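You operate a simulated robot arm through the tools that you are given. There is no shell and no other tool.

The job below is to be done with a simulated robot arm. You get a single attempt, and the scene is never put back.

Task
Put things in order on the top of the wooden bench. At the end: the yellow single-band coupling from the top of the wooden bench stands where the black angle bracket stood; the grey pad stands where the yellow single-band coupling stood; the black angle bracket from the top of the wooden bench stands on top of the brown straps carton; the silver bolt from the top of the wooden bench stands where the grey pad stood; whatever was shut is shut again. Leave all else as you found it, and nothing knocked over.

Only the result counts: the job must be done as asked and must still hold three seconds after the hand-in. Knocking over, shifting, dropping, spilling or breaking anything else fails it.

Robot
A 6-joint arm with a two-finger gripper, fixed in place. Base frame: the origin is on the floor under the middle of its stand, x ahead of it, y to its left, z up; the work surface is at about z = 0.85. Lengths are in m, angles in rad, forces in N, time in s.
With the tool pointing down near the work surface it reaches from about 0.14 to 0.68 m from the base axis. Its first joint turns from -1.152 to 1.152 rad. Payload 2.45 kg.
The TCP is the grasp point between the finger pads, 0.03 m short of the fingertips. In the tool frame z runs along the fingers and y along their closing line. The gripper opens to 0.106 m; its body begins 0.079 m behind the TCP.
Orientation is that of the tool frame in the base frame, as a unit quaternion [x, y, z, w]. With the fingers straight down and closing along the base's y, the tool's x points along the base's -x, its y along +y and its z along -z.

Tools
- The arm moves only by the tool send_rows. Its argument "commands" is a list of rows, each an object of numbers (a shift or turn left out is 0, a gripper value left out holds the last): "x", "y", "z": the shift along the tool's x, y, z in m; "rx", "ry", "rz": the turn, a rotation vector about the tool's x, y, z in degrees; "gripper": the closure, from 0 (fully open) to 1 (shut). In form: [{"x": .., "y": .., "z": .., "rx": .., "ry": .., "rz": .., "gripper": ..}, ...]. A call has 1 to 20 rows; each row shifts and turns the commanded pose from where the row before left it, along the tool's axes as they then stand. Each row takes 0.2 s and may step no farther than 0.05 m and 0.15 rad from the row before; otherwise, or with a gripper value out of range, the whole call is refused. A pose out of reach is approached as far as the arm can. The call stops where the force on the tool passes 40 N (or 10 N more than at its start, if that is more) or the arm is blocked; 0.2 s more then pass. The fingers move at their own pace (about 0.153 m/s each) and stop on an object; they squeeze with about 37 N. The grip force told is the motor's: it shows also when the fingers shut on nothing. Time passes only in rows, and 0.2 s behind the last, so rows that do not move let the fingers close. It gives the time, the measured TCP pose, the force on the tool (base axes), the opening and the grip force at its end, in the units of the frame above (readings bear some noise), with the torque about the TCP (base axes, N m) and any sound that the robot's microphone picked up.
- Cameras (640 x 400 px; columns grow to the right, rows downward): "scene" is fixed at [0.0534, 0.4201, 1.4225]; the picture's right is [-0.67, -0.74, 0.00], its down [-0.38, 0.34, -0.86] and it looks along [0.64, -0.57, -0.51] (base axes); focal length 320 px, centre (320, 200). "wrist" rides on the gripper at [0.076, -0.002, -0.106] in the tool frame; the picture's right is [0.02, 1.00, 0.00], its down [-0.78, 0.02, -0.62] and it looks along [-0.62, 0.01, 0.78] (tool axes); focal length 247 px, centre (320, 200). There is no depth. A picture from a camera that has moved, and an enlarged one, comes with that camera's place and axes in the base frame and with its lens. The place of the scene camera against the robot may be out by one fixed shift of up to 0.025 m in any direction.
- get_image(camera): a new picture of that camera. It takes no simulated time.
- close_up(camera, box): a new picture of the part [left, top, right, bottom] of that camera's present view, enlarged. It takes no simulated time.
- close_job(): hands the job in; it is judged then, once.

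Nothing tells you positions but the pictures and the camera data. Unless the task says otherwise, let go and move clear before handing in.

The tools are called after "Request:" by a JSON object that holds its "name" and its "arguments". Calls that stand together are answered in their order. send_rows: Moves the arm, as the interface text tells. Its arguments: {"type":"object","properties":{"commands":{"type":"array","items":{"type":"object","properties":{"x":{"type":"number"},"y":{"type":"number"},"z":{"type":"number"},"rx":{"type":"number"},"ry":{"type":"number"},"rz":{"type":"number"},"gripper":{"type":"number"}}}}},"required":["commands"]} The other tools are called the same way: get_image (camera) takes a picture; close_up (camera, box) takes an enlarged picture of a part of a camera's view; close_job () hands the job in.

At the start:

```text
time: 0.0
tcp_pos: [0.3347, -0.1275, 1.1687]
tcp_rot: [-0.001, 1.0, 0.001, 0.001]
ft_force: [0.0, -0.4, 0.5]
moment: [-0.02, 0.03, 0.0]
gripper_width: 0.1059
finger_force: 0.0
```

scene: 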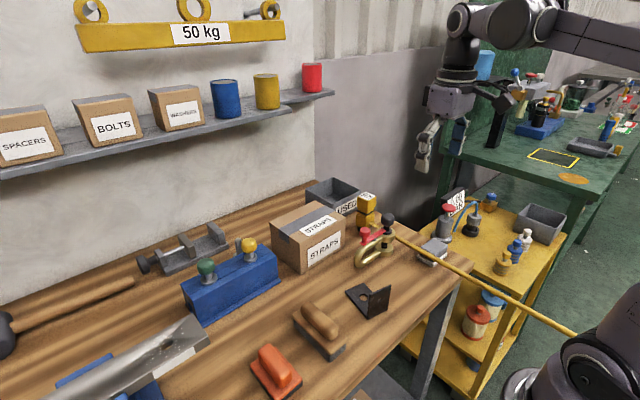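
wrist: 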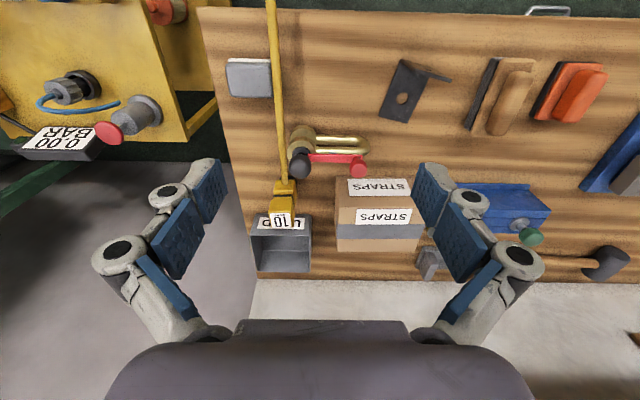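

I see a wooden bench with a straps carton, a black angle bracket, a grey pad near the end, sanding blocks and other things; I don't yet clearly see the coupling or bolt. I'll take enlarged pictures first.

Request:
{"name": "close_up", "arguments": {"camera": "scene", "box": [240, 170, 480, 320]}}

Request:
{"name": "close_up", "arguments": {"camera": "scene", "box": [0, 220, 320, 400]}}

Request:
{"name": "close_up", "arguments": {"camera": "wrist", "box": [200, 20, 440, 170]}}

Request:
{"name": "close_up", "arguments": {"camera": "wrist", "box": [220, 120, 460, 280]}}

Request:
{"name": "close_up", "arguments": {"camera": "scene", "box": [400, 170, 640, 320]}}

```text
2.67 times, centred on (360, 245) of scene
camera zoom: at [0.0534, 0.4201, 1.4225], right [-0.67, -0.74, 0.0], down [-0.38, 0.34, -0.86], along [0.64, -0.57, -0.51], focal length 852 px, centre (213, 80)
```

zoom: 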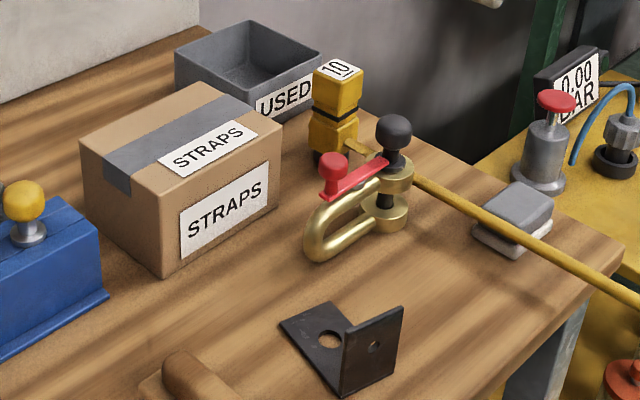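

```text
2.00 times, centred on (160, 310) of scene
camera zoom: at [0.0534, 0.4201, 1.4225], right [-0.67, -0.74, 0.0], down [-0.38, 0.34, -0.86], along [0.64, -0.57, -0.51], focal length 639 px, centre (640, -20)
```

zoom: 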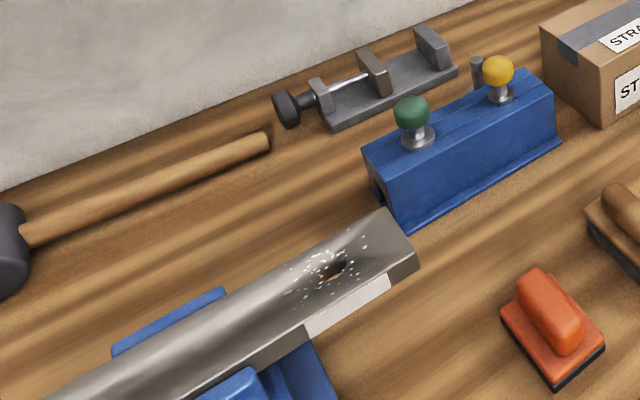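

```text
2.67 times, centred on (320, 95) of wrist
camera zoom: at [0.2593, -0.1306, 1.2761], right [-0.02, 1.0, 0.0], down [0.78, 0.02, 0.62], along [0.62, 0.01, -0.78], focal length 659 px, centre (320, 480)
```

zoom: 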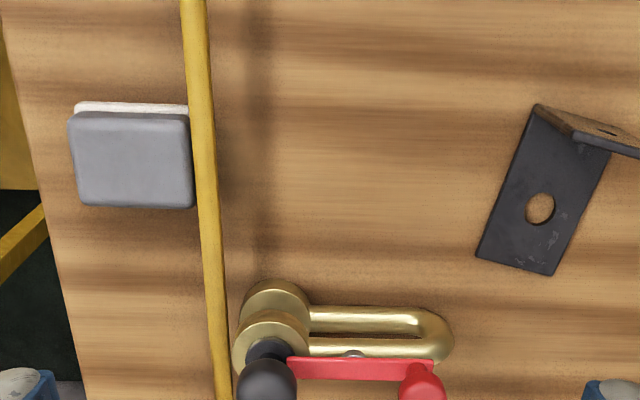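

```text
2.50 times, centred on (340, 200) of wrist
camera zoom: at [0.2593, -0.1306, 1.2761], right [-0.02, 1.0, 0.0], down [0.78, 0.02, 0.62], along [0.62, 0.01, -0.78], focal length 617 px, centre (270, 200)
```

zoom: 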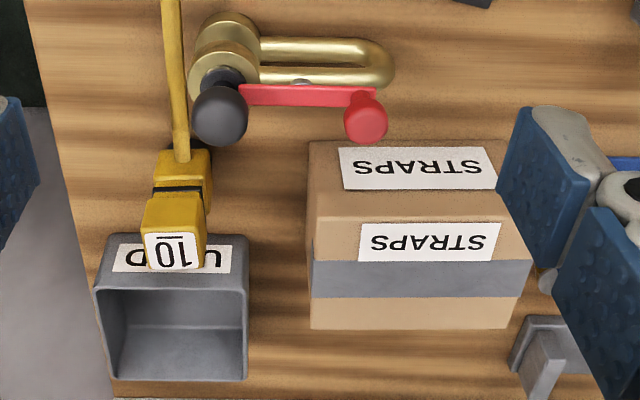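

```text
2.67 times, centred on (520, 245) of scene
camera zoom: at [0.0534, 0.4201, 1.4225], right [-0.67, -0.74, 0.0], down [-0.38, 0.34, -0.86], along [0.64, -0.57, -0.51], focal length 852 px, centre (-213, 80)
```

zoom: 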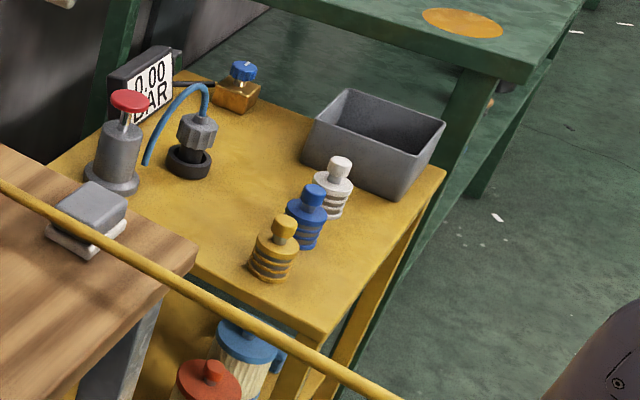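

The bracket is at about (0.36, 0.0), the grey pad at about (0.35, -0.24) beside a low yellow pole, and a yellow piece with one black band at about (0.56, -0.20). I need more views to find the bolt and to understand the pole, so I'll move the wrist camera sideways.

Request:
{"name": "send_rows", "arguments": {"commands": [{"y": 0.05}, {"y": 0.05}, {"y": 0.05}, {"y": 0.05}, {"y": 0.05}, {}]}}

Request:
{"name": "get_image", "arguments": {"camera": "wrist"}}

Request:
{"name": "get_image", "arguments": {"camera": "scene"}}

```text
time: 1.4
tcp_pos: [0.3408, 0.1224, 1.169]
tcp_rot: [0.001, 1.0, 0.0, 0.001]
ft_force: [-1.2, 0.1, 0.0]
moment: [-0.01, 0.02, 0.0]
gripper_width: 0.1057
finger_force: 0.1
```

```text
taken
camera wrist: at [0.2642, 0.1191, 1.2761], right [-0.02, 1.0, 0.0], down [0.78, 0.02, 0.62], along [0.62, 0.01, -0.78], focal length 247 px, centre (320, 200)
```

wrist: 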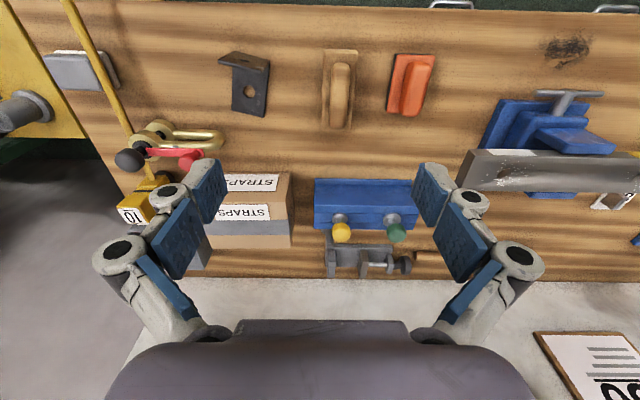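

```text
taken
```

scene: 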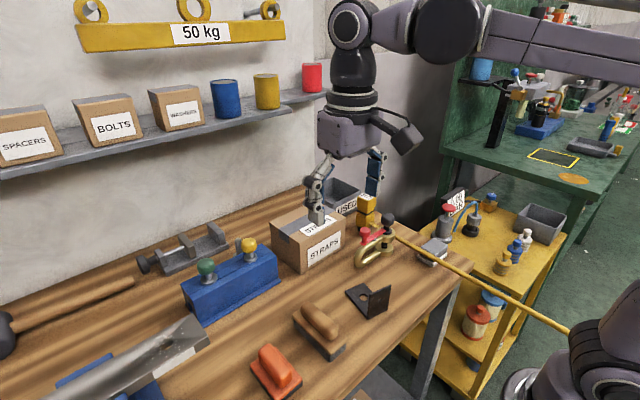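

The blue block with two knobs stands at about y 0.15; I'll enlarge that area and the clutter to find the bolt and coupling.

Request:
{"name": "close_up", "arguments": {"camera": "wrist", "box": [290, 160, 450, 290]}}

Request:
{"name": "close_up", "arguments": {"camera": "wrist", "box": [30, 30, 250, 250]}}

Request:
{"name": "close_up", "arguments": {"camera": "wrist", "box": [440, 60, 640, 220]}}

Request:
{"name": "close_up", "arguments": {"camera": "scene", "box": [130, 220, 290, 320]}}

Request:
{"name": "close_up", "arguments": {"camera": "scene", "box": [340, 170, 460, 270]}}

```text
3.08 times, centred on (370, 225) of wrist
camera zoom: at [0.2642, 0.1191, 1.2761], right [-0.02, 1.0, 0.0], down [0.78, 0.02, 0.62], along [0.62, 0.01, -0.78], focal length 760 px, centre (166, 123)
```

zoom: 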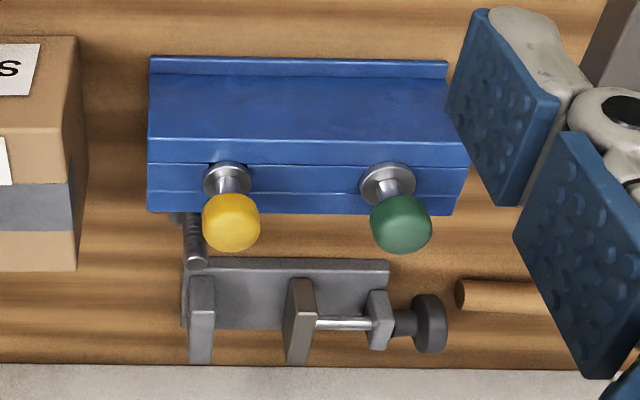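

```text
1.82 times, centred on (140, 140) of wrist
camera zoom: at [0.2642, 0.1191, 1.2761], right [-0.02, 1.0, 0.0], down [0.78, 0.02, 0.62], along [0.62, 0.01, -0.78], focal length 449 px, centre (647, 309)
```

zoom: 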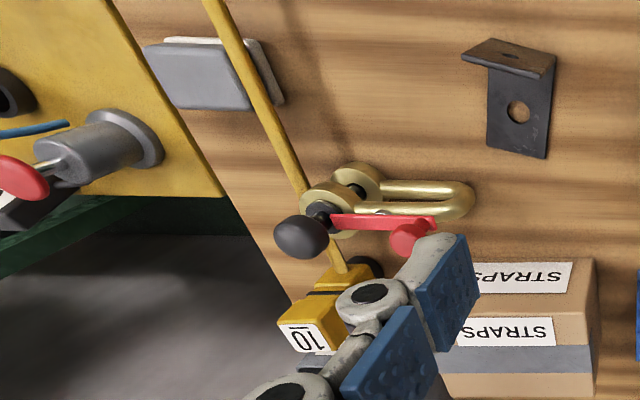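

```text
2.50 times, centred on (540, 140) of wrist
camera zoom: at [0.2642, 0.1191, 1.2761], right [-0.02, 1.0, 0.0], down [0.78, 0.02, 0.62], along [0.62, 0.01, -0.78], focal length 617 px, centre (-230, 350)
```

zoom: 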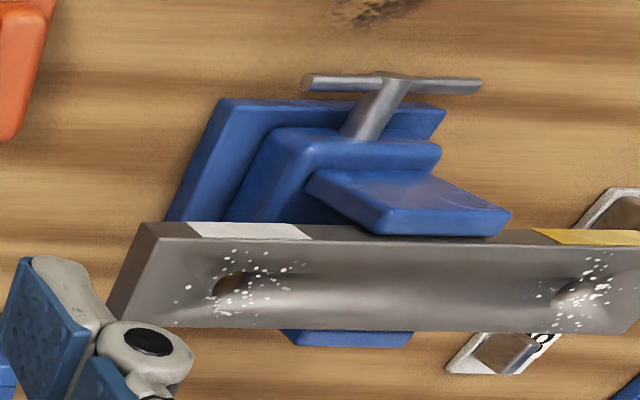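

```text
4.00 times, centred on (210, 270) of scene
camera zoom: at [0.0534, 0.4202, 1.4225], right [-0.67, -0.74, 0.0], down [-0.38, 0.34, -0.86], along [0.64, -0.57, -0.51], focal length 1278 px, centre (760, -80)
```

zoom: 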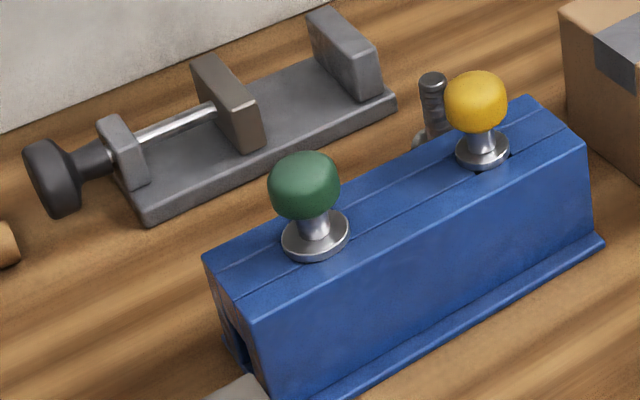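

```text
4.00 times, centred on (400, 220) of scene
camera zoom: at [0.0534, 0.4202, 1.4225], right [-0.67, -0.74, 0.0], down [-0.38, 0.34, -0.86], along [0.64, -0.57, -0.51], focal length 1278 px, centre (0, 120)
```

zoom: 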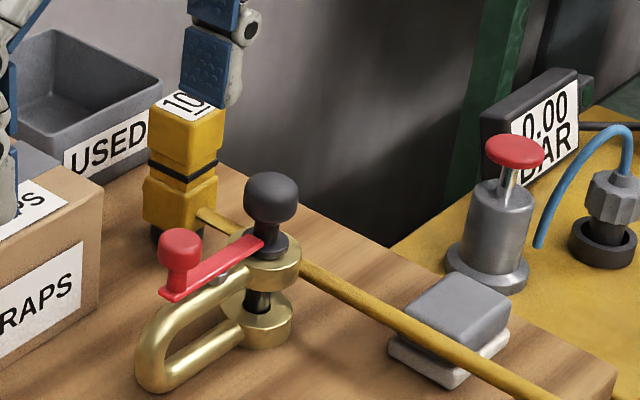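

The silver threaded bolt stands just behind the blue block, and the yellow piece with one dark band stands by the USED bin. I'll look at the left end of the bench and then at the yellow piece from closer by.

Request:
{"name": "send_rows", "arguments": {"commands": [{"y": 0.05}, {"y": 0.05}, {"y": 0.05}, {"y": 0.05}, {}]}}

Request:
{"name": "get_image", "arguments": {"camera": "wrist"}}

Request:
{"name": "close_up", "arguments": {"camera": "wrist", "box": [400, 60, 640, 300]}}

Request:
{"name": "close_up", "arguments": {"camera": "scene", "box": [0, 250, 200, 400]}}

Request:
{"name": "close_up", "arguments": {"camera": "scene", "box": [340, 170, 440, 250]}}

Request:
{"name": "close_up", "arguments": {"camera": "scene", "box": [430, 180, 570, 290]}}

```text
time: 2.6
tcp_pos: [0.3313, 0.3232, 1.1697]
tcp_rot: [-0.001, 1.0, 0.0, 0.0]
ft_force: [0.4, -0.1, -0.3]
moment: [0.03, -0.03, -0.01]
gripper_width: 0.106
finger_force: 0.0
```

```text
taken
camera wrist: at [0.257, 0.3203, 1.2776], right [-0.02, 1.0, 0.0], down [0.78, 0.02, 0.62], along [0.62, 0.01, -0.78], focal length 247 px, centre (320, 200)
```

wrist: 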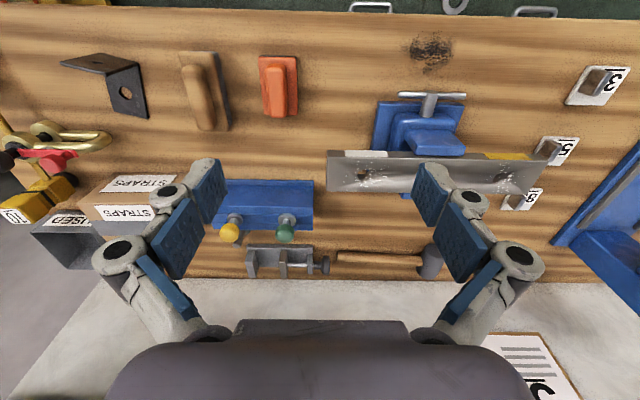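

```text
1.67 times, centred on (520, 180) of wrist
camera zoom: at [0.257, 0.3203, 1.2776], right [-0.02, 1.0, 0.0], down [0.78, 0.02, 0.62], along [0.62, 0.01, -0.78], focal length 412 px, centre (-13, 233)
```

zoom: 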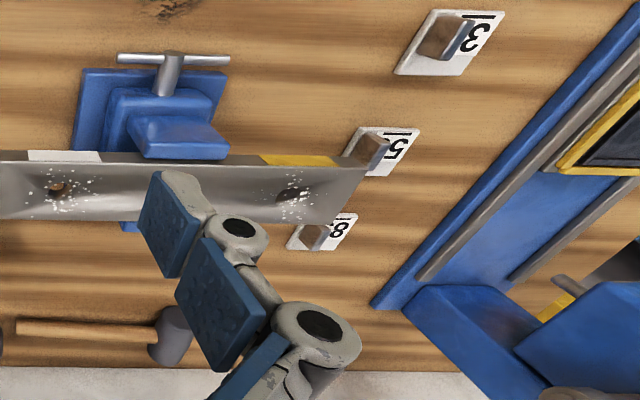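

```text
2.67 times, centred on (100, 325) of scene
camera zoom: at [0.0534, 0.4202, 1.4225], right [-0.67, -0.74, 0.0], down [-0.38, 0.34, -0.86], along [0.64, -0.57, -0.51], focal length 852 px, centre (907, -133)
```

zoom: 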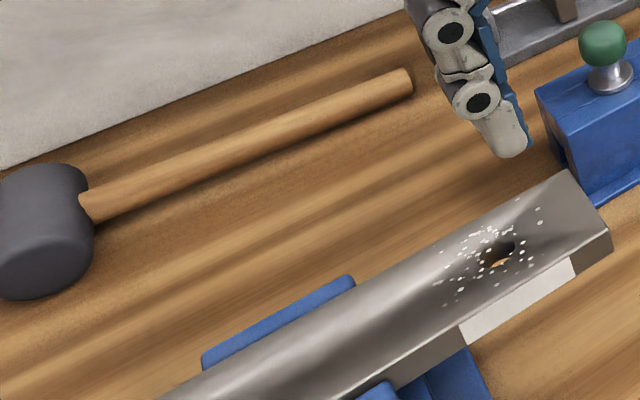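

```text
5.00 times, centred on (390, 210) of scene
camera zoom: at [0.0534, 0.4202, 1.4225], right [-0.67, -0.74, 0.0], down [-0.38, 0.34, -0.86], along [0.64, -0.57, -0.51], focal length 1598 px, centre (-30, 150)
```

zoom: 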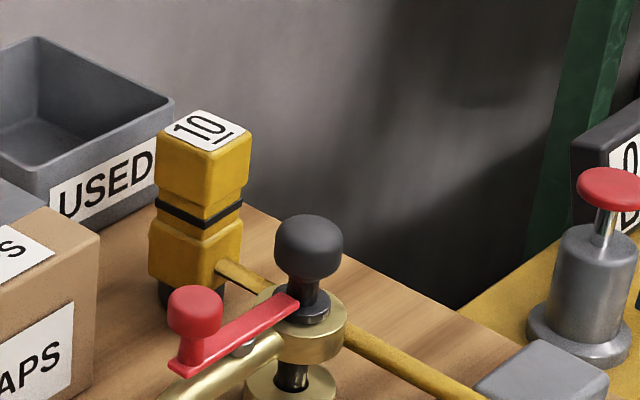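

```text
3.64 times, centred on (500, 235) of scene
camera zoom: at [0.0534, 0.4202, 1.4225], right [-0.67, -0.74, 0.0], down [-0.38, 0.34, -0.86], along [0.64, -0.57, -0.51], focal length 1162 px, centre (-334, 73)
```

zoom: 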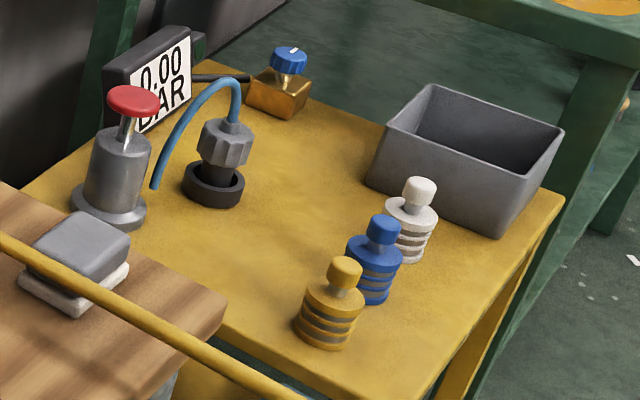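

The left end holds only plates, a vise and a mallet; no coupling there. I'll bring the camera over the back-right part of the bench, tilted to look straight down, to check behind the carton and around the clamp.

Request:
{"name": "send_rows", "arguments": {"commands": [{"y": -0.05}, {"y": -0.05}, {"y": -0.05}, {"y": -0.05}, {"y": -0.05}, {"y": -0.05, "x": -0.0}, {"y": -0.04, "x": -0.02}, {"x": -0.04, "ry": 7}, {"ry": 8}, {"ry": 8}, {"ry": 8}, {"ry": 7}, {}]}}

Request:
{"name": "get_image", "arguments": {"camera": "wrist"}}

Request:
{"name": "get_image", "arguments": {"camera": "scene"}}

```text
time: 5.4
tcp_pos: [0.3961, -0.0171, 1.1694]
tcp_rot: [-0.001, 0.976, 0.0, -0.219]
ft_force: [-0.4, 0.1, -0.5]
moment: [0.0, 0.03, -0.01]
gripper_width: 0.1059
finger_force: 0.0
out of reach, approached as far as the arm can: row 11, 12
```

```text
taken
camera wrist: at [0.3726, -0.0207, 1.2987], right [-0.02, 1.0, 0.01], down [0.97, 0.02, 0.23], along [0.23, 0.01, -0.97], focal length 247 px, centre (320, 200)
```

wrist: 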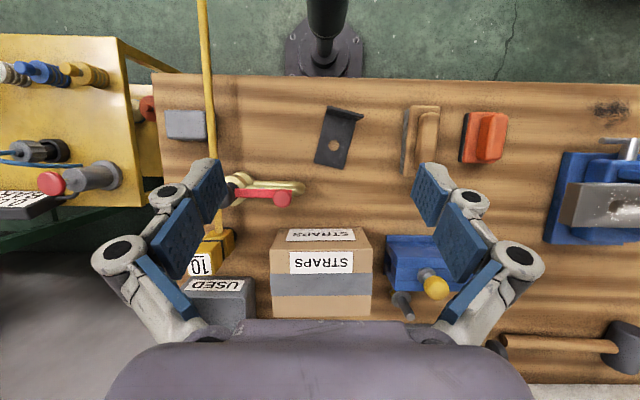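

```text
taken
```

scene: 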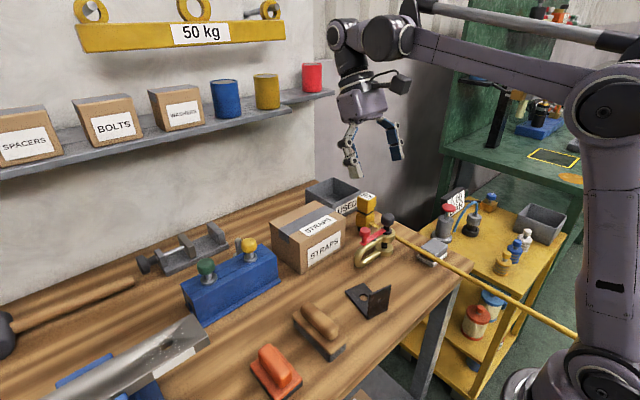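

The tilt got as far as the arm allows and I now see the bench from nearly overhead. I'll enlarge the areas around the bin, the block and the trolley.

Request:
{"name": "close_up", "arguments": {"camera": "wrist", "box": [140, 80, 380, 330]}}

Request:
{"name": "close_up", "arguments": {"camera": "wrist", "box": [370, 210, 530, 330]}}

Request:
{"name": "close_up", "arguments": {"camera": "wrist", "box": [0, 40, 200, 240]}}

Request:
{"name": "close_up", "arguments": {"camera": "wrist", "box": [300, 80, 520, 200]}}

```text
1.60 times, centred on (260, 205) of wrist
camera zoom: at [0.3726, -0.0207, 1.2987], right [-0.02, 1.0, 0.01], down [0.97, 0.02, 0.23], along [0.23, 0.01, -0.97], focal length 395 px, centre (416, 192)
```

zoom: 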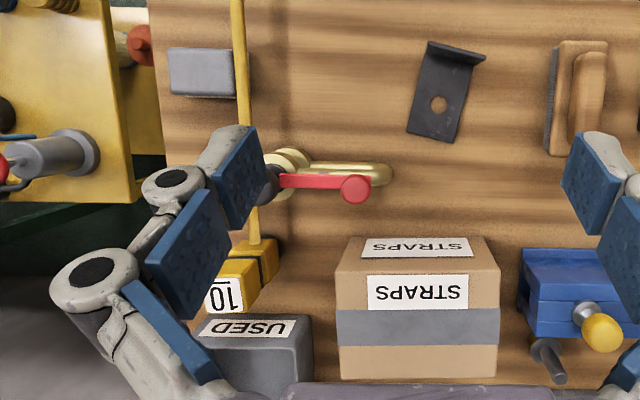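

```text
3.33 times, centred on (450, 270) of wrist
camera zoom: at [0.3726, -0.0207, 1.2987], right [-0.02, 1.0, 0.01], down [0.97, 0.02, 0.23], along [0.23, 0.01, -0.97], focal length 823 px, centre (-113, -33)
```

zoom: 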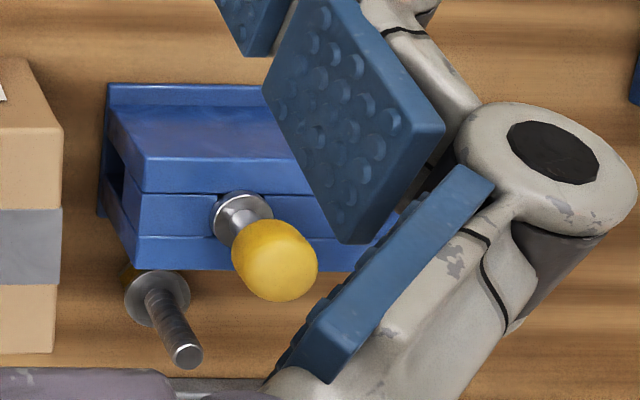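

```text
2.00 times, centred on (100, 140) of wrist
camera zoom: at [0.3726, -0.0207, 1.2987], right [-0.02, 1.0, 0.01], down [0.97, 0.02, 0.23], along [0.23, 0.01, -0.97], focal length 494 px, centre (760, 320)
```

zoom: 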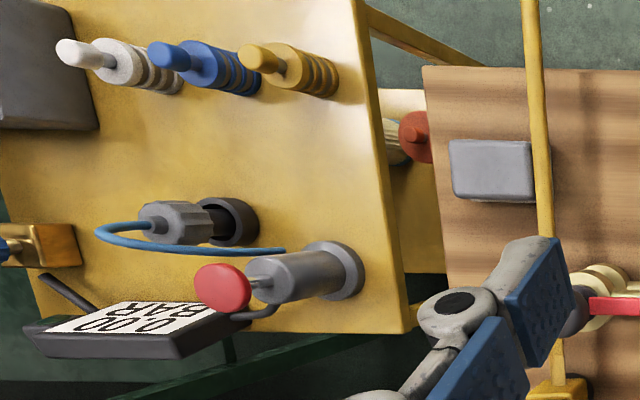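

```text
2.91 times, centred on (410, 140) of wrist
camera zoom: at [0.3726, -0.0207, 1.2987], right [-0.02, 1.0, 0.01], down [0.97, 0.02, 0.23], along [0.23, 0.01, -0.97], focal length 718 px, centre (58, 374)
```

zoom: 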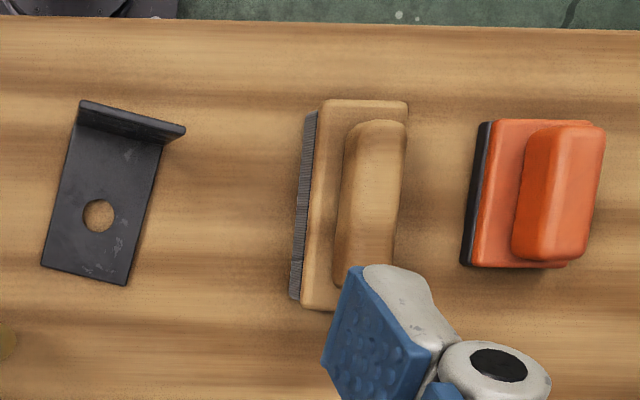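

Behind the blue block I see the bolt (disc down, threaded shaft up) with a sliver of yellow beside it. I'll undo the tilt and move the camera beyond the block to look behind it.

Request:
{"name": "send_rows", "arguments": {"commands": [{"ry": -8}, {"ry": -8}, {"ry": -8}, {}]}}

```text
time: 6.4
tcp_pos: [0.3943, -0.017, 1.1693]
tcp_rot: [-0.001, 1.0, 0.0, -0.009]
ft_force: [-0.4, 0.0, 0.5]
moment: [0.01, -0.02, -0.06]
gripper_width: 0.1061
finger_force: 0.0
```

The tool is nearly vertical again, so commands continue from the reached pose. Next I move over the block toward the wall side at the same safe height.

Request:
{"name": "send_rows", "arguments": {"commands": [{"ry": -1, "y": 0.04}, {"y": 0.04, "x": -0.03}, {"y": 0.04, "x": -0.03}, {"x": -0.04}, {"x": -0.04}, {"x": -0.04}, {}]}}

Request:
{"name": "get_image", "arguments": {"camera": "wrist"}}

Request:
{"name": "close_up", "arguments": {"camera": "wrist", "box": [220, 20, 460, 180]}}

```text
time: 8.0
tcp_pos: [0.5732, 0.1025, 1.1668]
tcp_rot: [-0.001, 1.0, 0.0, -0.001]
ft_force: [0.1, 0.4, -0.8]
moment: [0.0, 0.0, 0.0]
gripper_width: 0.1059
finger_force: 0.0
```

```text
taken
camera wrist: at [0.4986, 0.0995, 1.2758], right [-0.02, 1.0, 0.0], down [0.79, 0.02, 0.62], along [0.62, 0.01, -0.79], focal length 247 px, centre (320, 200)
```

wrist: 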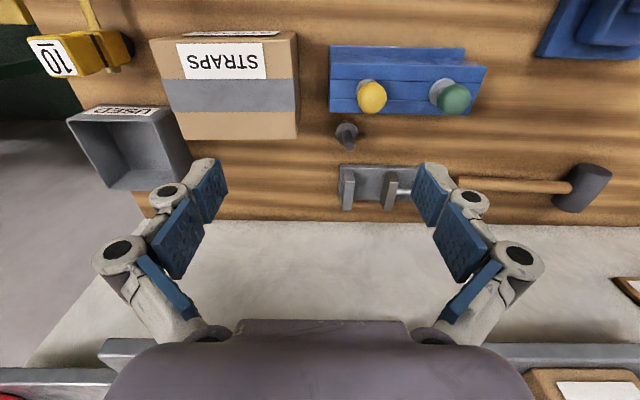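

```text
2.50 times, centred on (340, 100) of wrist
camera zoom: at [0.4986, 0.0995, 1.2758], right [-0.02, 1.0, 0.0], down [0.79, 0.02, 0.62], along [0.62, 0.01, -0.79], focal length 617 px, centre (270, 450)
```

zoom: 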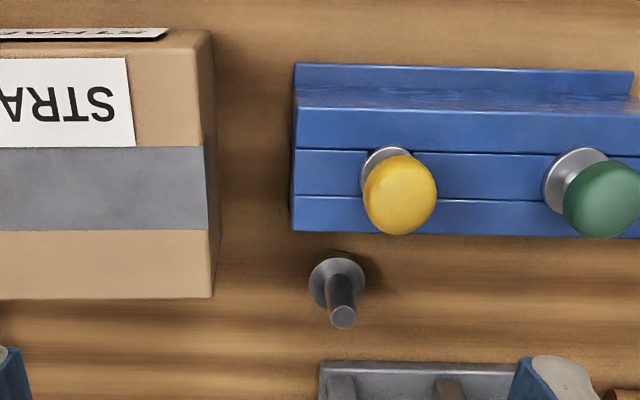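

From here the bolt is clear: about (0.63, 0.12), disc on the bench, threaded shaft up. No coupling behind the carton or block, so I'll check around the vise, bar and far left end.

Request:
{"name": "send_rows", "arguments": {"commands": [{"y": 0.05, "x": 0.01}, {"y": 0.05, "x": 0.02}, {"y": 0.05, "x": 0.02}, {"y": 0.05, "x": 0.02}, {"y": 0.05, "x": 0.02}, {"y": 0.05, "x": 0.02}, {"y": 0.04}, {}]}}

Request:
{"name": "get_image", "arguments": {"camera": "wrist"}}

Request:
{"name": "close_up", "arguments": {"camera": "wrist", "box": [200, 0, 440, 150]}}

Request:
{"name": "close_up", "arguments": {"camera": "wrist", "box": [420, 0, 640, 220]}}

```text
refused: row 1 steps farther than a row can; nothing moved
```

```text
taken
camera wrist: at [0.4986, 0.0995, 1.2758], right [-0.02, 1.0, 0.0], down [0.79, 0.02, 0.62], along [0.62, 0.01, -0.79], focal length 247 px, centre (320, 200)
```

wrist: 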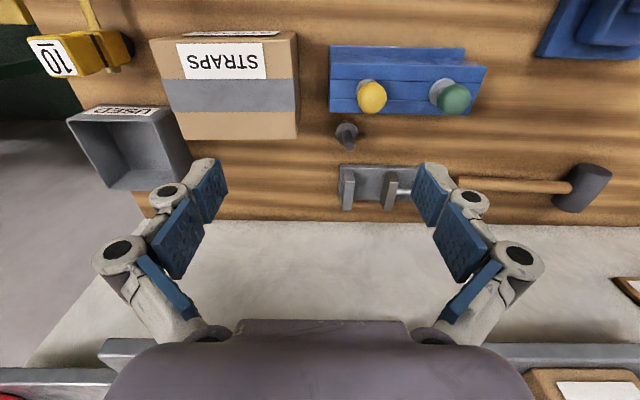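

```text
2.67 times, centred on (320, 75) of wrist
camera zoom: at [0.4986, 0.0995, 1.2758], right [-0.02, 1.0, 0.0], down [0.79, 0.02, 0.62], along [0.62, 0.01, -0.79], focal length 659 px, centre (320, 533)
```

zoom: 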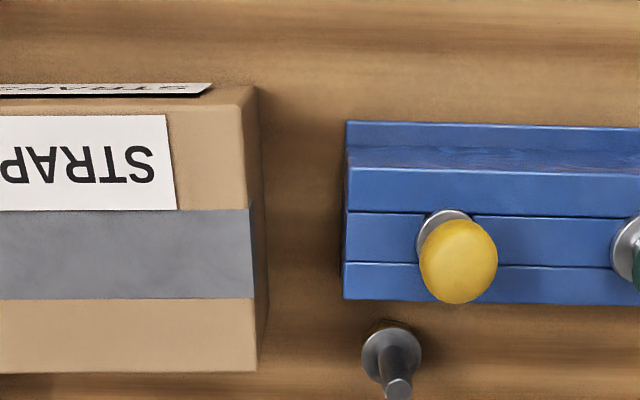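

```text
1.82 times, centred on (530, 110) of wrist
camera zoom: at [0.4986, 0.0995, 1.2758], right [-0.02, 1.0, 0.0], down [0.79, 0.02, 0.62], along [0.62, 0.01, -0.79], focal length 449 px, centre (-62, 364)
```

zoom: 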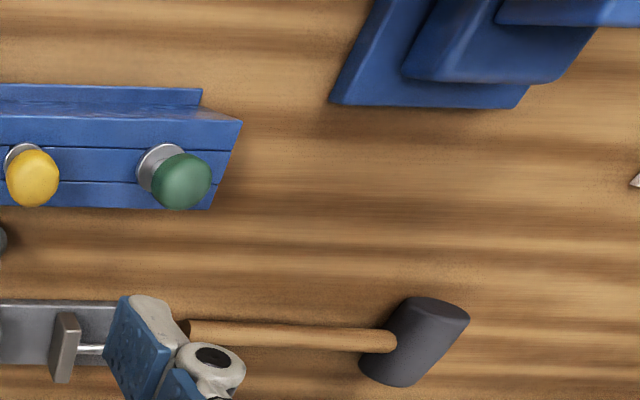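

The call was refused for too long a step; I'll repeat it with shorter rows.

Request:
{"name": "send_rows", "arguments": {"commands": [{"y": 0.045, "x": 0.015}, {"y": 0.045, "x": 0.02}, {"y": 0.045, "x": 0.02}, {"y": 0.045, "x": 0.02}, {"y": 0.045, "x": 0.02}, {"y": 0.045, "x": 0.02}, {"y": 0.045}, {}]}}

Request:
{"name": "get_image", "arguments": {"camera": "wrist"}}

Request:
{"name": "close_up", "arguments": {"camera": "wrist", "box": [200, 0, 440, 150]}}

Request:
{"name": "close_up", "arguments": {"camera": "wrist", "box": [420, 0, 640, 220]}}

```text
time: 9.8
tcp_pos: [0.4383, 0.4005, 1.1527]
tcp_rot: [-0.001, 1.0, 0.0, -0.001]
ft_force: [0.0, 0.3, -0.1]
moment: [0.0, 0.0, 0.0]
gripper_width: 0.106
finger_force: 0.0
out of reach, approached as far as the arm can: row 6, 7
```

```text
taken
camera wrist: at [0.3634, 0.3984, 1.2598], right [-0.02, 1.0, 0.0], down [0.79, 0.02, 0.62], along [0.62, 0.01, -0.79], focal length 247 px, centre (320, 200)
```

wrist: 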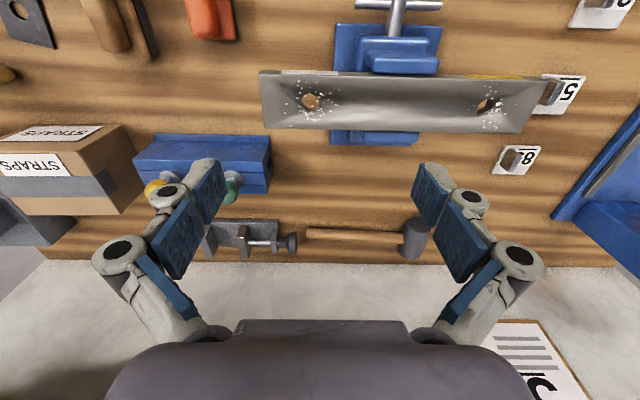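

```text
2.67 times, centred on (320, 75) of wrist
camera zoom: at [0.3634, 0.3984, 1.2598], right [-0.02, 1.0, 0.0], down [0.79, 0.02, 0.62], along [0.62, 0.01, -0.79], focal length 659 px, centre (320, 533)
```

zoom: 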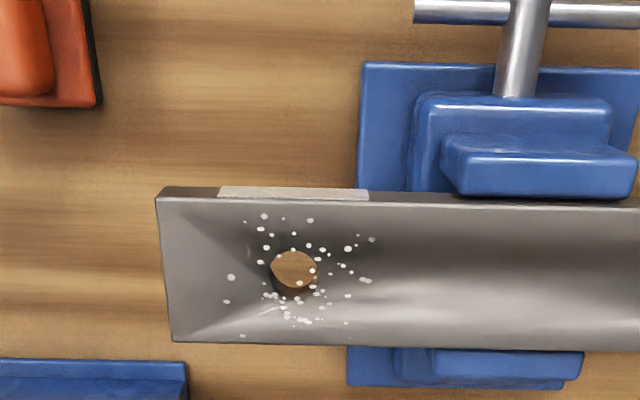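

```text
1.82 times, centred on (530, 110) of wrist
camera zoom: at [0.3634, 0.3984, 1.2598], right [-0.02, 1.0, 0.0], down [0.79, 0.02, 0.62], along [0.62, 0.01, -0.79], focal length 449 px, centre (-62, 364)
```

zoom: 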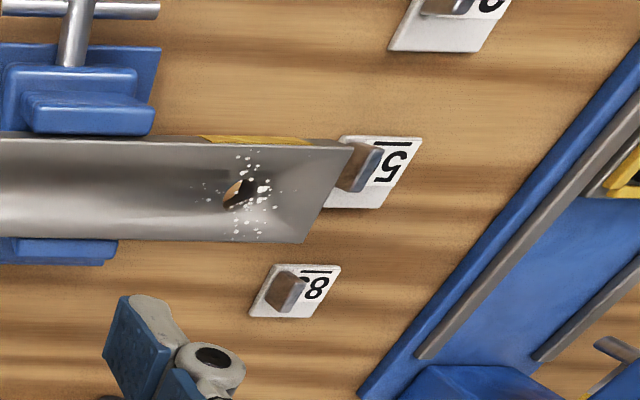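

Nothing like a coupling here either. I'll turn the tool so that the wrist camera looks along the bench to the left (+y).

Request:
{"name": "send_rows", "arguments": {"commands": [{"rz": -8}, {"rz": -8}, {"rz": -8}, {"rz": -8}, {"rz": -8}, {"rz": -8}, {"rz": -8}, {"rz": -8}, {"rz": -8}, {}]}}

Request:
{"name": "get_image", "arguments": {"camera": "wrist"}}

Request:
{"name": "get_image", "arguments": {"camera": "scene"}}

```text
time: 12.0
tcp_pos: [0.4401, 0.4012, 1.1525]
tcp_rot: [-0.589, 0.808, 0.002, -0.001]
ft_force: [-1.0, -0.5, -0.4]
moment: [-0.03, 0.0, -0.02]
gripper_width: 0.106
finger_force: 0.1
```

```text
taken
camera wrist: at [0.4193, 0.3268, 1.2591], right [-0.96, 0.28, 0.0], down [0.23, 0.75, 0.62], along [0.17, 0.6, -0.78], focal length 247 px, centre (320, 200)
```

wrist: 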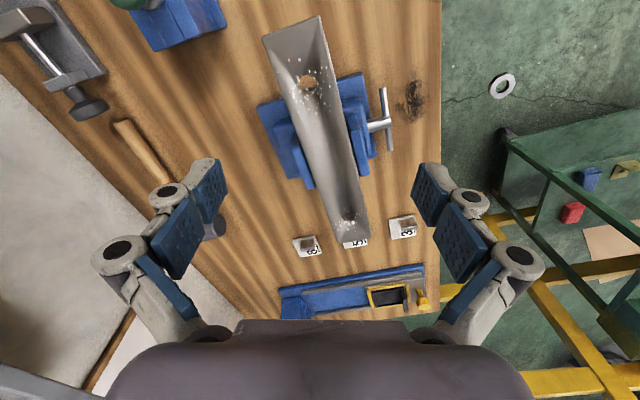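

```text
taken
```

scene: 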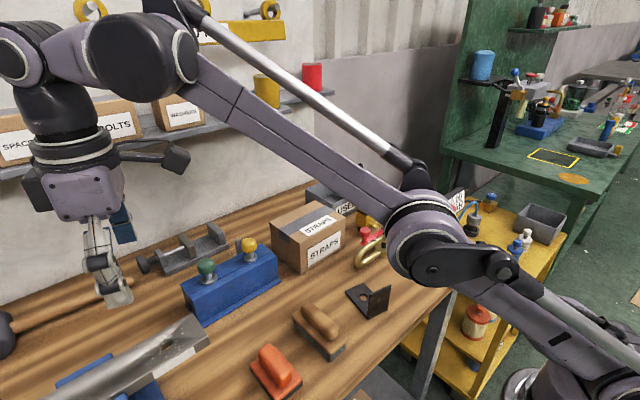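

Request:
{"name": "close_up", "arguments": {"camera": "wrist", "box": [260, 220, 460, 330]}}

Request:
{"name": "close_up", "arguments": {"camera": "wrist", "box": [220, 20, 440, 240]}}

Request:
{"name": "close_up", "arguments": {"camera": "wrist", "box": [0, 0, 220, 220]}}

```text
3.20 times, centred on (360, 275) of wrist
camera zoom: at [0.4193, 0.3268, 1.2591], right [-0.96, 0.28, 0.0], down [0.23, 0.75, 0.62], along [0.17, 0.6, -0.78], focal length 790 px, centre (192, -40)
```

zoom: 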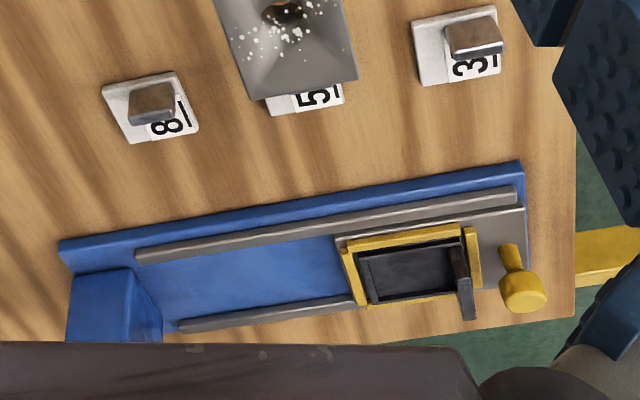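

```text
1.82 times, centred on (330, 130) of wrist
camera zoom: at [0.4193, 0.3268, 1.2591], right [-0.96, 0.28, 0.0], down [0.23, 0.75, 0.62], along [0.17, 0.6, -0.78], focal length 449 px, centre (302, 327)
```

zoom: 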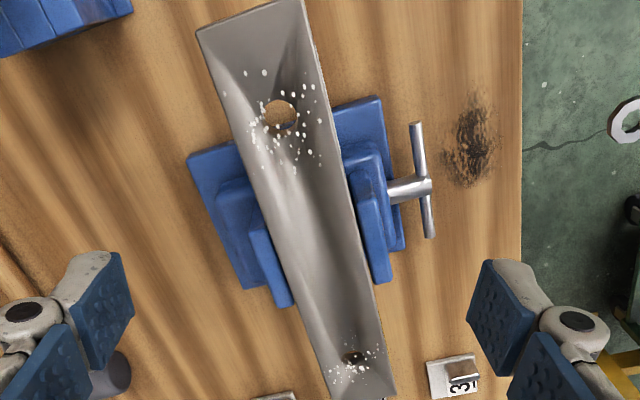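

```text
1.82 times, centred on (110, 110) of wrist
camera zoom: at [0.4193, 0.3268, 1.2591], right [-0.96, 0.28, 0.0], down [0.23, 0.75, 0.62], along [0.17, 0.6, -0.78], focal length 449 px, centre (702, 364)
```

zoom: 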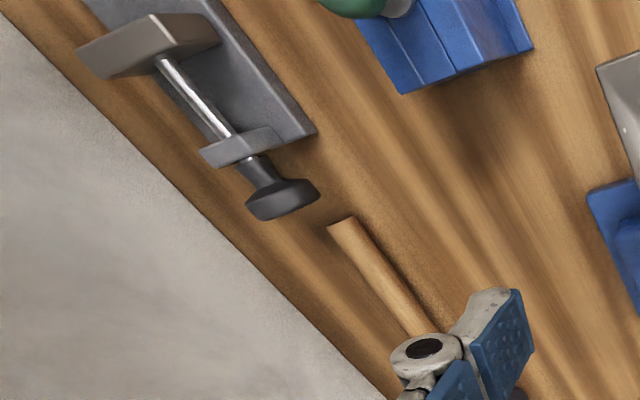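

The far-left fixture is a sliding jig with nothing to move. Now I'll go across to the right side of the bench with the camera looking toward +y, to see the yellow piece and what may be hidden behind the clamp and carton.

Request:
{"name": "send_rows", "arguments": {"commands": [{"x": 0.0457, "y": -0.0148}, {"x": 0.0457, "y": -0.0148}, {"x": 0.0457, "y": -0.0148}, {"x": 0.0457, "y": -0.0148}, {"x": 0.0457, "y": -0.0148}, {"x": 0.0457, "y": -0.0148}, {"x": 0.0457, "y": -0.0148}, {"x": 0.0457, "y": -0.0148}, {"x": 0.0457, "y": -0.0148}, {"x": 0.0457, "y": -0.0148}, {"x": 0.0457, "y": -0.0148}, {"x": 0.0457, "y": -0.0148}, {"x": 0.0457, "y": -0.0148}, {"x": 0.0457, "y": -0.0148}, {}]}}

Request:
{"name": "get_image", "arguments": {"camera": "wrist"}}

Request:
{"name": "close_up", "arguments": {"camera": "wrist", "box": [200, 0, 440, 180]}}

```text
time: 15.2
tcp_pos: [0.4442, -0.2714, 1.1513]
tcp_rot: [-0.589, 0.808, 0.001, -0.002]
ft_force: [-0.4, 0.5, 0.0]
moment: [0.0, 0.01, -0.03]
gripper_width: 0.1062
finger_force: 0.1
```

```text
taken
camera wrist: at [0.4239, -0.345, 1.2593], right [-0.96, 0.29, 0.0], down [0.23, 0.75, 0.62], along [0.18, 0.59, -0.78], focal length 247 px, centre (320, 200)
```

wrist: 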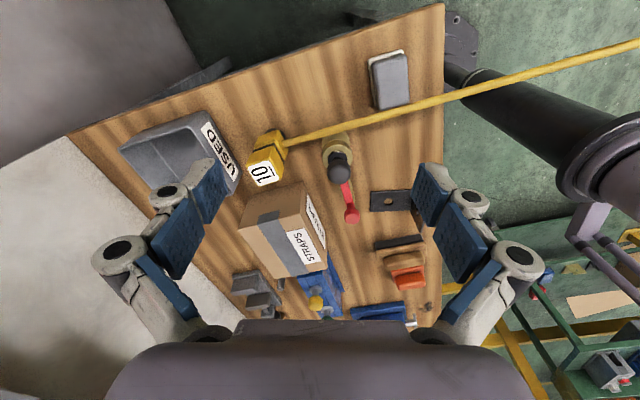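

```text
2.22 times, centred on (320, 90) of wrist
camera zoom: at [0.4239, -0.345, 1.2593], right [-0.96, 0.29, 0.0], down [0.23, 0.75, 0.62], along [0.18, 0.59, -0.78], focal length 549 px, centre (320, 444)
```

zoom: 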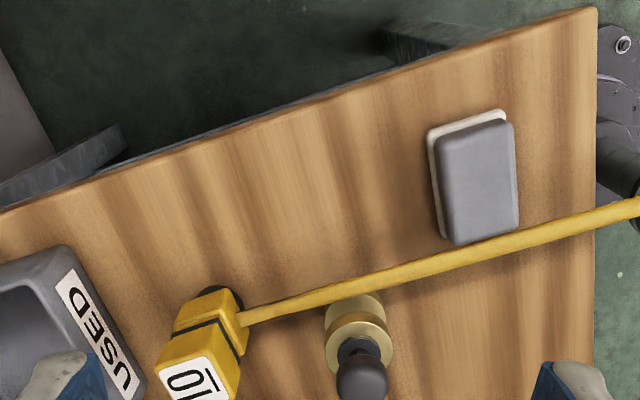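

By triangulating, the bolt's disc comes out about 0.035 m above the bench, with a sliver of yellow below it, so the bolt may be standing on top of the coupling. I'll take a closer, lower look at it from the carton side.

Request:
{"name": "send_rows", "arguments": {"commands": [{"x": -0.0476, "y": -0.008}, {"x": -0.0476, "y": -0.008}, {"x": -0.0476, "y": -0.008}, {"x": -0.0476, "y": -0.008}, {"x": -0.0476, "y": -0.008}, {"x": -0.0476, "y": -0.008}, {"x": -0.0476, "y": -0.008}, {"z": 0.035}, {"z": 0.035}, {}]}}

Request:
{"name": "get_image", "arguments": {"camera": "wrist"}}

Request:
{"name": "close_up", "arguments": {"camera": "wrist", "box": [220, 60, 420, 220]}}

```text
time: 17.4
tcp_pos: [0.5963, 0.0305, 1.0831]
tcp_rot: [-0.589, 0.808, 0.002, -0.002]
ft_force: [0.2, 0.6, 0.4]
moment: [-0.03, -0.01, 0.03]
gripper_width: 0.1062
finger_force: 0.1
```

```text
taken
camera wrist: at [0.5756, -0.0445, 1.191], right [-0.96, 0.29, 0.0], down [0.23, 0.75, 0.62], along [0.18, 0.59, -0.78], focal length 247 px, centre (320, 200)
```

wrist: 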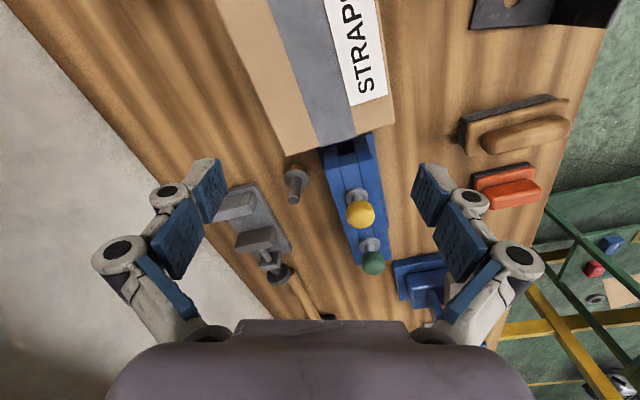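

```text
2.50 times, centred on (320, 140) of wrist
camera zoom: at [0.5756, -0.0445, 1.191], right [-0.96, 0.29, 0.0], down [0.23, 0.75, 0.62], along [0.18, 0.59, -0.78], focal length 617 px, centre (320, 350)
```

zoom: 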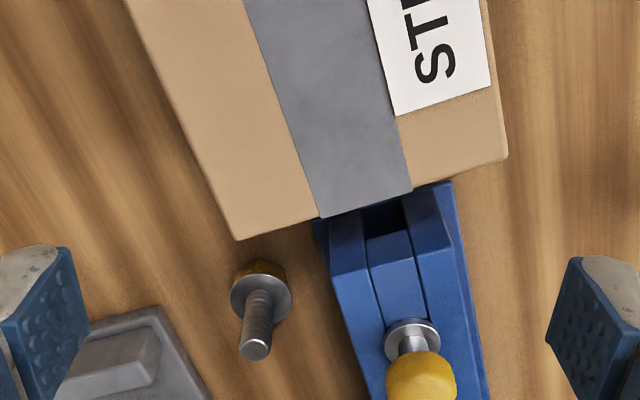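

Request:
{"name": "close_up", "arguments": {"camera": "wrist", "box": [260, 145, 340, 215]}}

Request:
{"name": "close_up", "arguments": {"camera": "wrist", "box": [310, 120, 400, 280]}}

Request:
{"name": "close_up", "arguments": {"camera": "scene", "box": [225, 225, 265, 260]}}

```text
5.71 times, centred on (300, 180) of wrist
camera zoom: at [0.5756, -0.0445, 1.191], right [-0.96, 0.29, 0.0], down [0.23, 0.75, 0.62], along [0.18, 0.59, -0.78], focal length 1411 px, centre (434, 314)
```

zoom: 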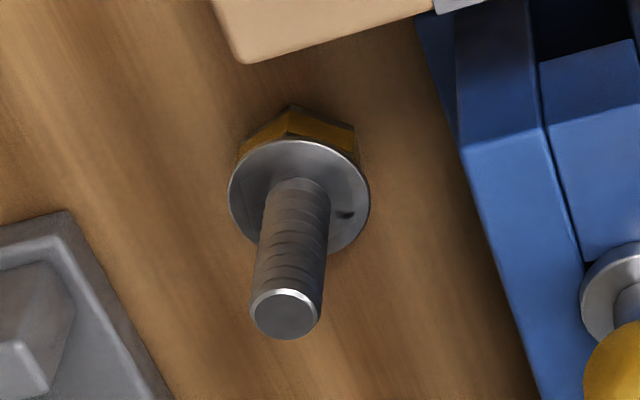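

```text
2.50 times, centred on (355, 200) of wrist
camera zoom: at [0.5756, -0.0445, 1.191], right [-0.96, 0.29, 0.0], down [0.23, 0.75, 0.62], along [0.18, 0.59, -0.78], focal length 617 px, centre (232, 200)
```

zoom: 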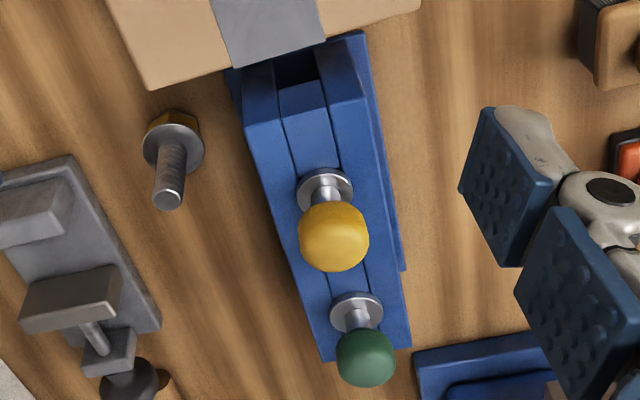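

```text
11.43 times, centred on (245, 242) of scene
camera zoom: at [0.0534, 0.4202, 1.4225], right [-0.67, -0.74, 0.0], down [-0.38, 0.34, -0.86], along [0.64, -0.57, -0.51], focal length 3653 px, centre (1177, -286)
```

zoom: 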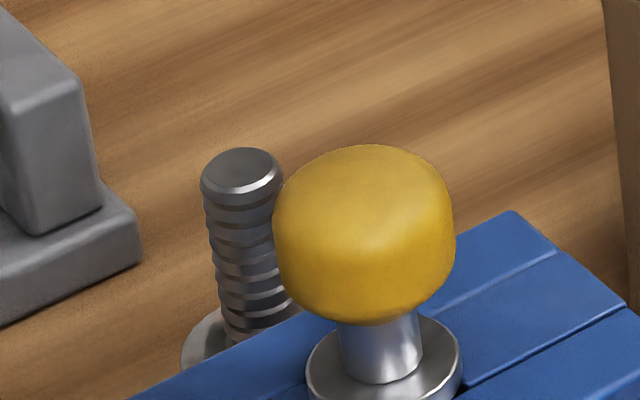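

The silver bolt stands on its hex head with the threaded shaft up; the gold sliver is only its head. The coupling is still not found, so I'll look down into the USED bin and around it.

Request:
{"name": "send_rows", "arguments": {"commands": [{"z": -0.045}, {"z": -0.045, "rz": 8}, {"rz": 8}, {"rz": 8}, {"rz": 8}, {"rz": 8}, {"rz": 8}, {"rz": 8}, {"rz": 8}, {"rz": 8}, {"y": -0.05}, {"y": -0.05}, {"y": -0.05}, {"y": -0.05}, {}]}}

Request:
{"name": "get_image", "arguments": {"camera": "wrist"}}

Request:
{"name": "close_up", "arguments": {"camera": "wrist", "box": [180, 0, 460, 200]}}

```text
time: 20.6
tcp_pos: [0.57, -0.1572, 1.1572]
tcp_rot: [-0.001, 1.0, 0.0, -0.002]
ft_force: [-0.8, 0.3, 0.3]
moment: [0.03, 0.01, 0.0]
gripper_width: 0.1059
finger_force: 0.0
out of reach, approached as far as the arm can: row 2, 12, 14
```

```text
taken
camera wrist: at [0.4946, -0.1606, 1.2638], right [-0.02, 1.0, 0.0], down [0.79, 0.02, 0.62], along [0.62, 0.01, -0.79], focal length 247 px, centre (320, 200)
```

wrist: 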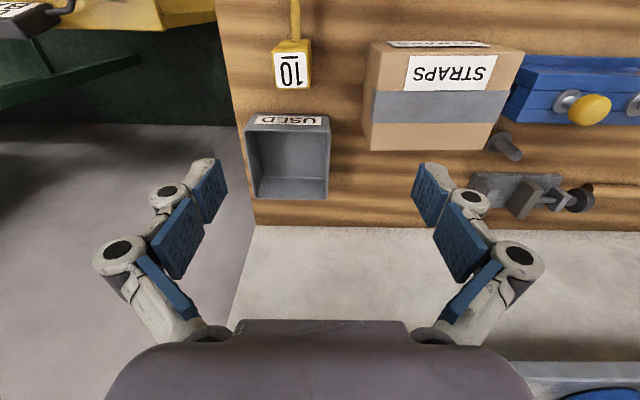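

```text
2.00 times, centred on (320, 100) of wrist
camera zoom: at [0.4946, -0.1606, 1.2638], right [-0.02, 1.0, 0.0], down [0.79, 0.02, 0.62], along [0.62, 0.01, -0.79], focal length 494 px, centre (320, 400)
```

zoom: 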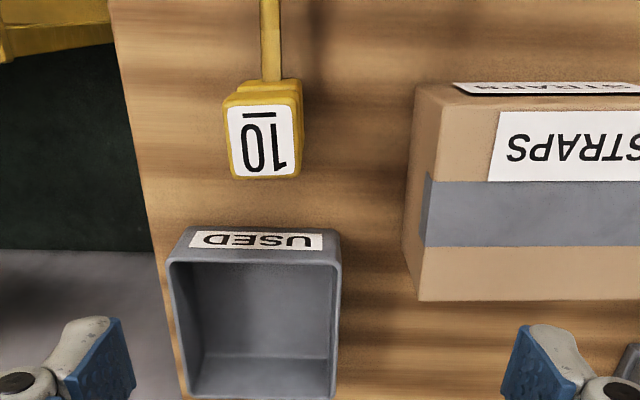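

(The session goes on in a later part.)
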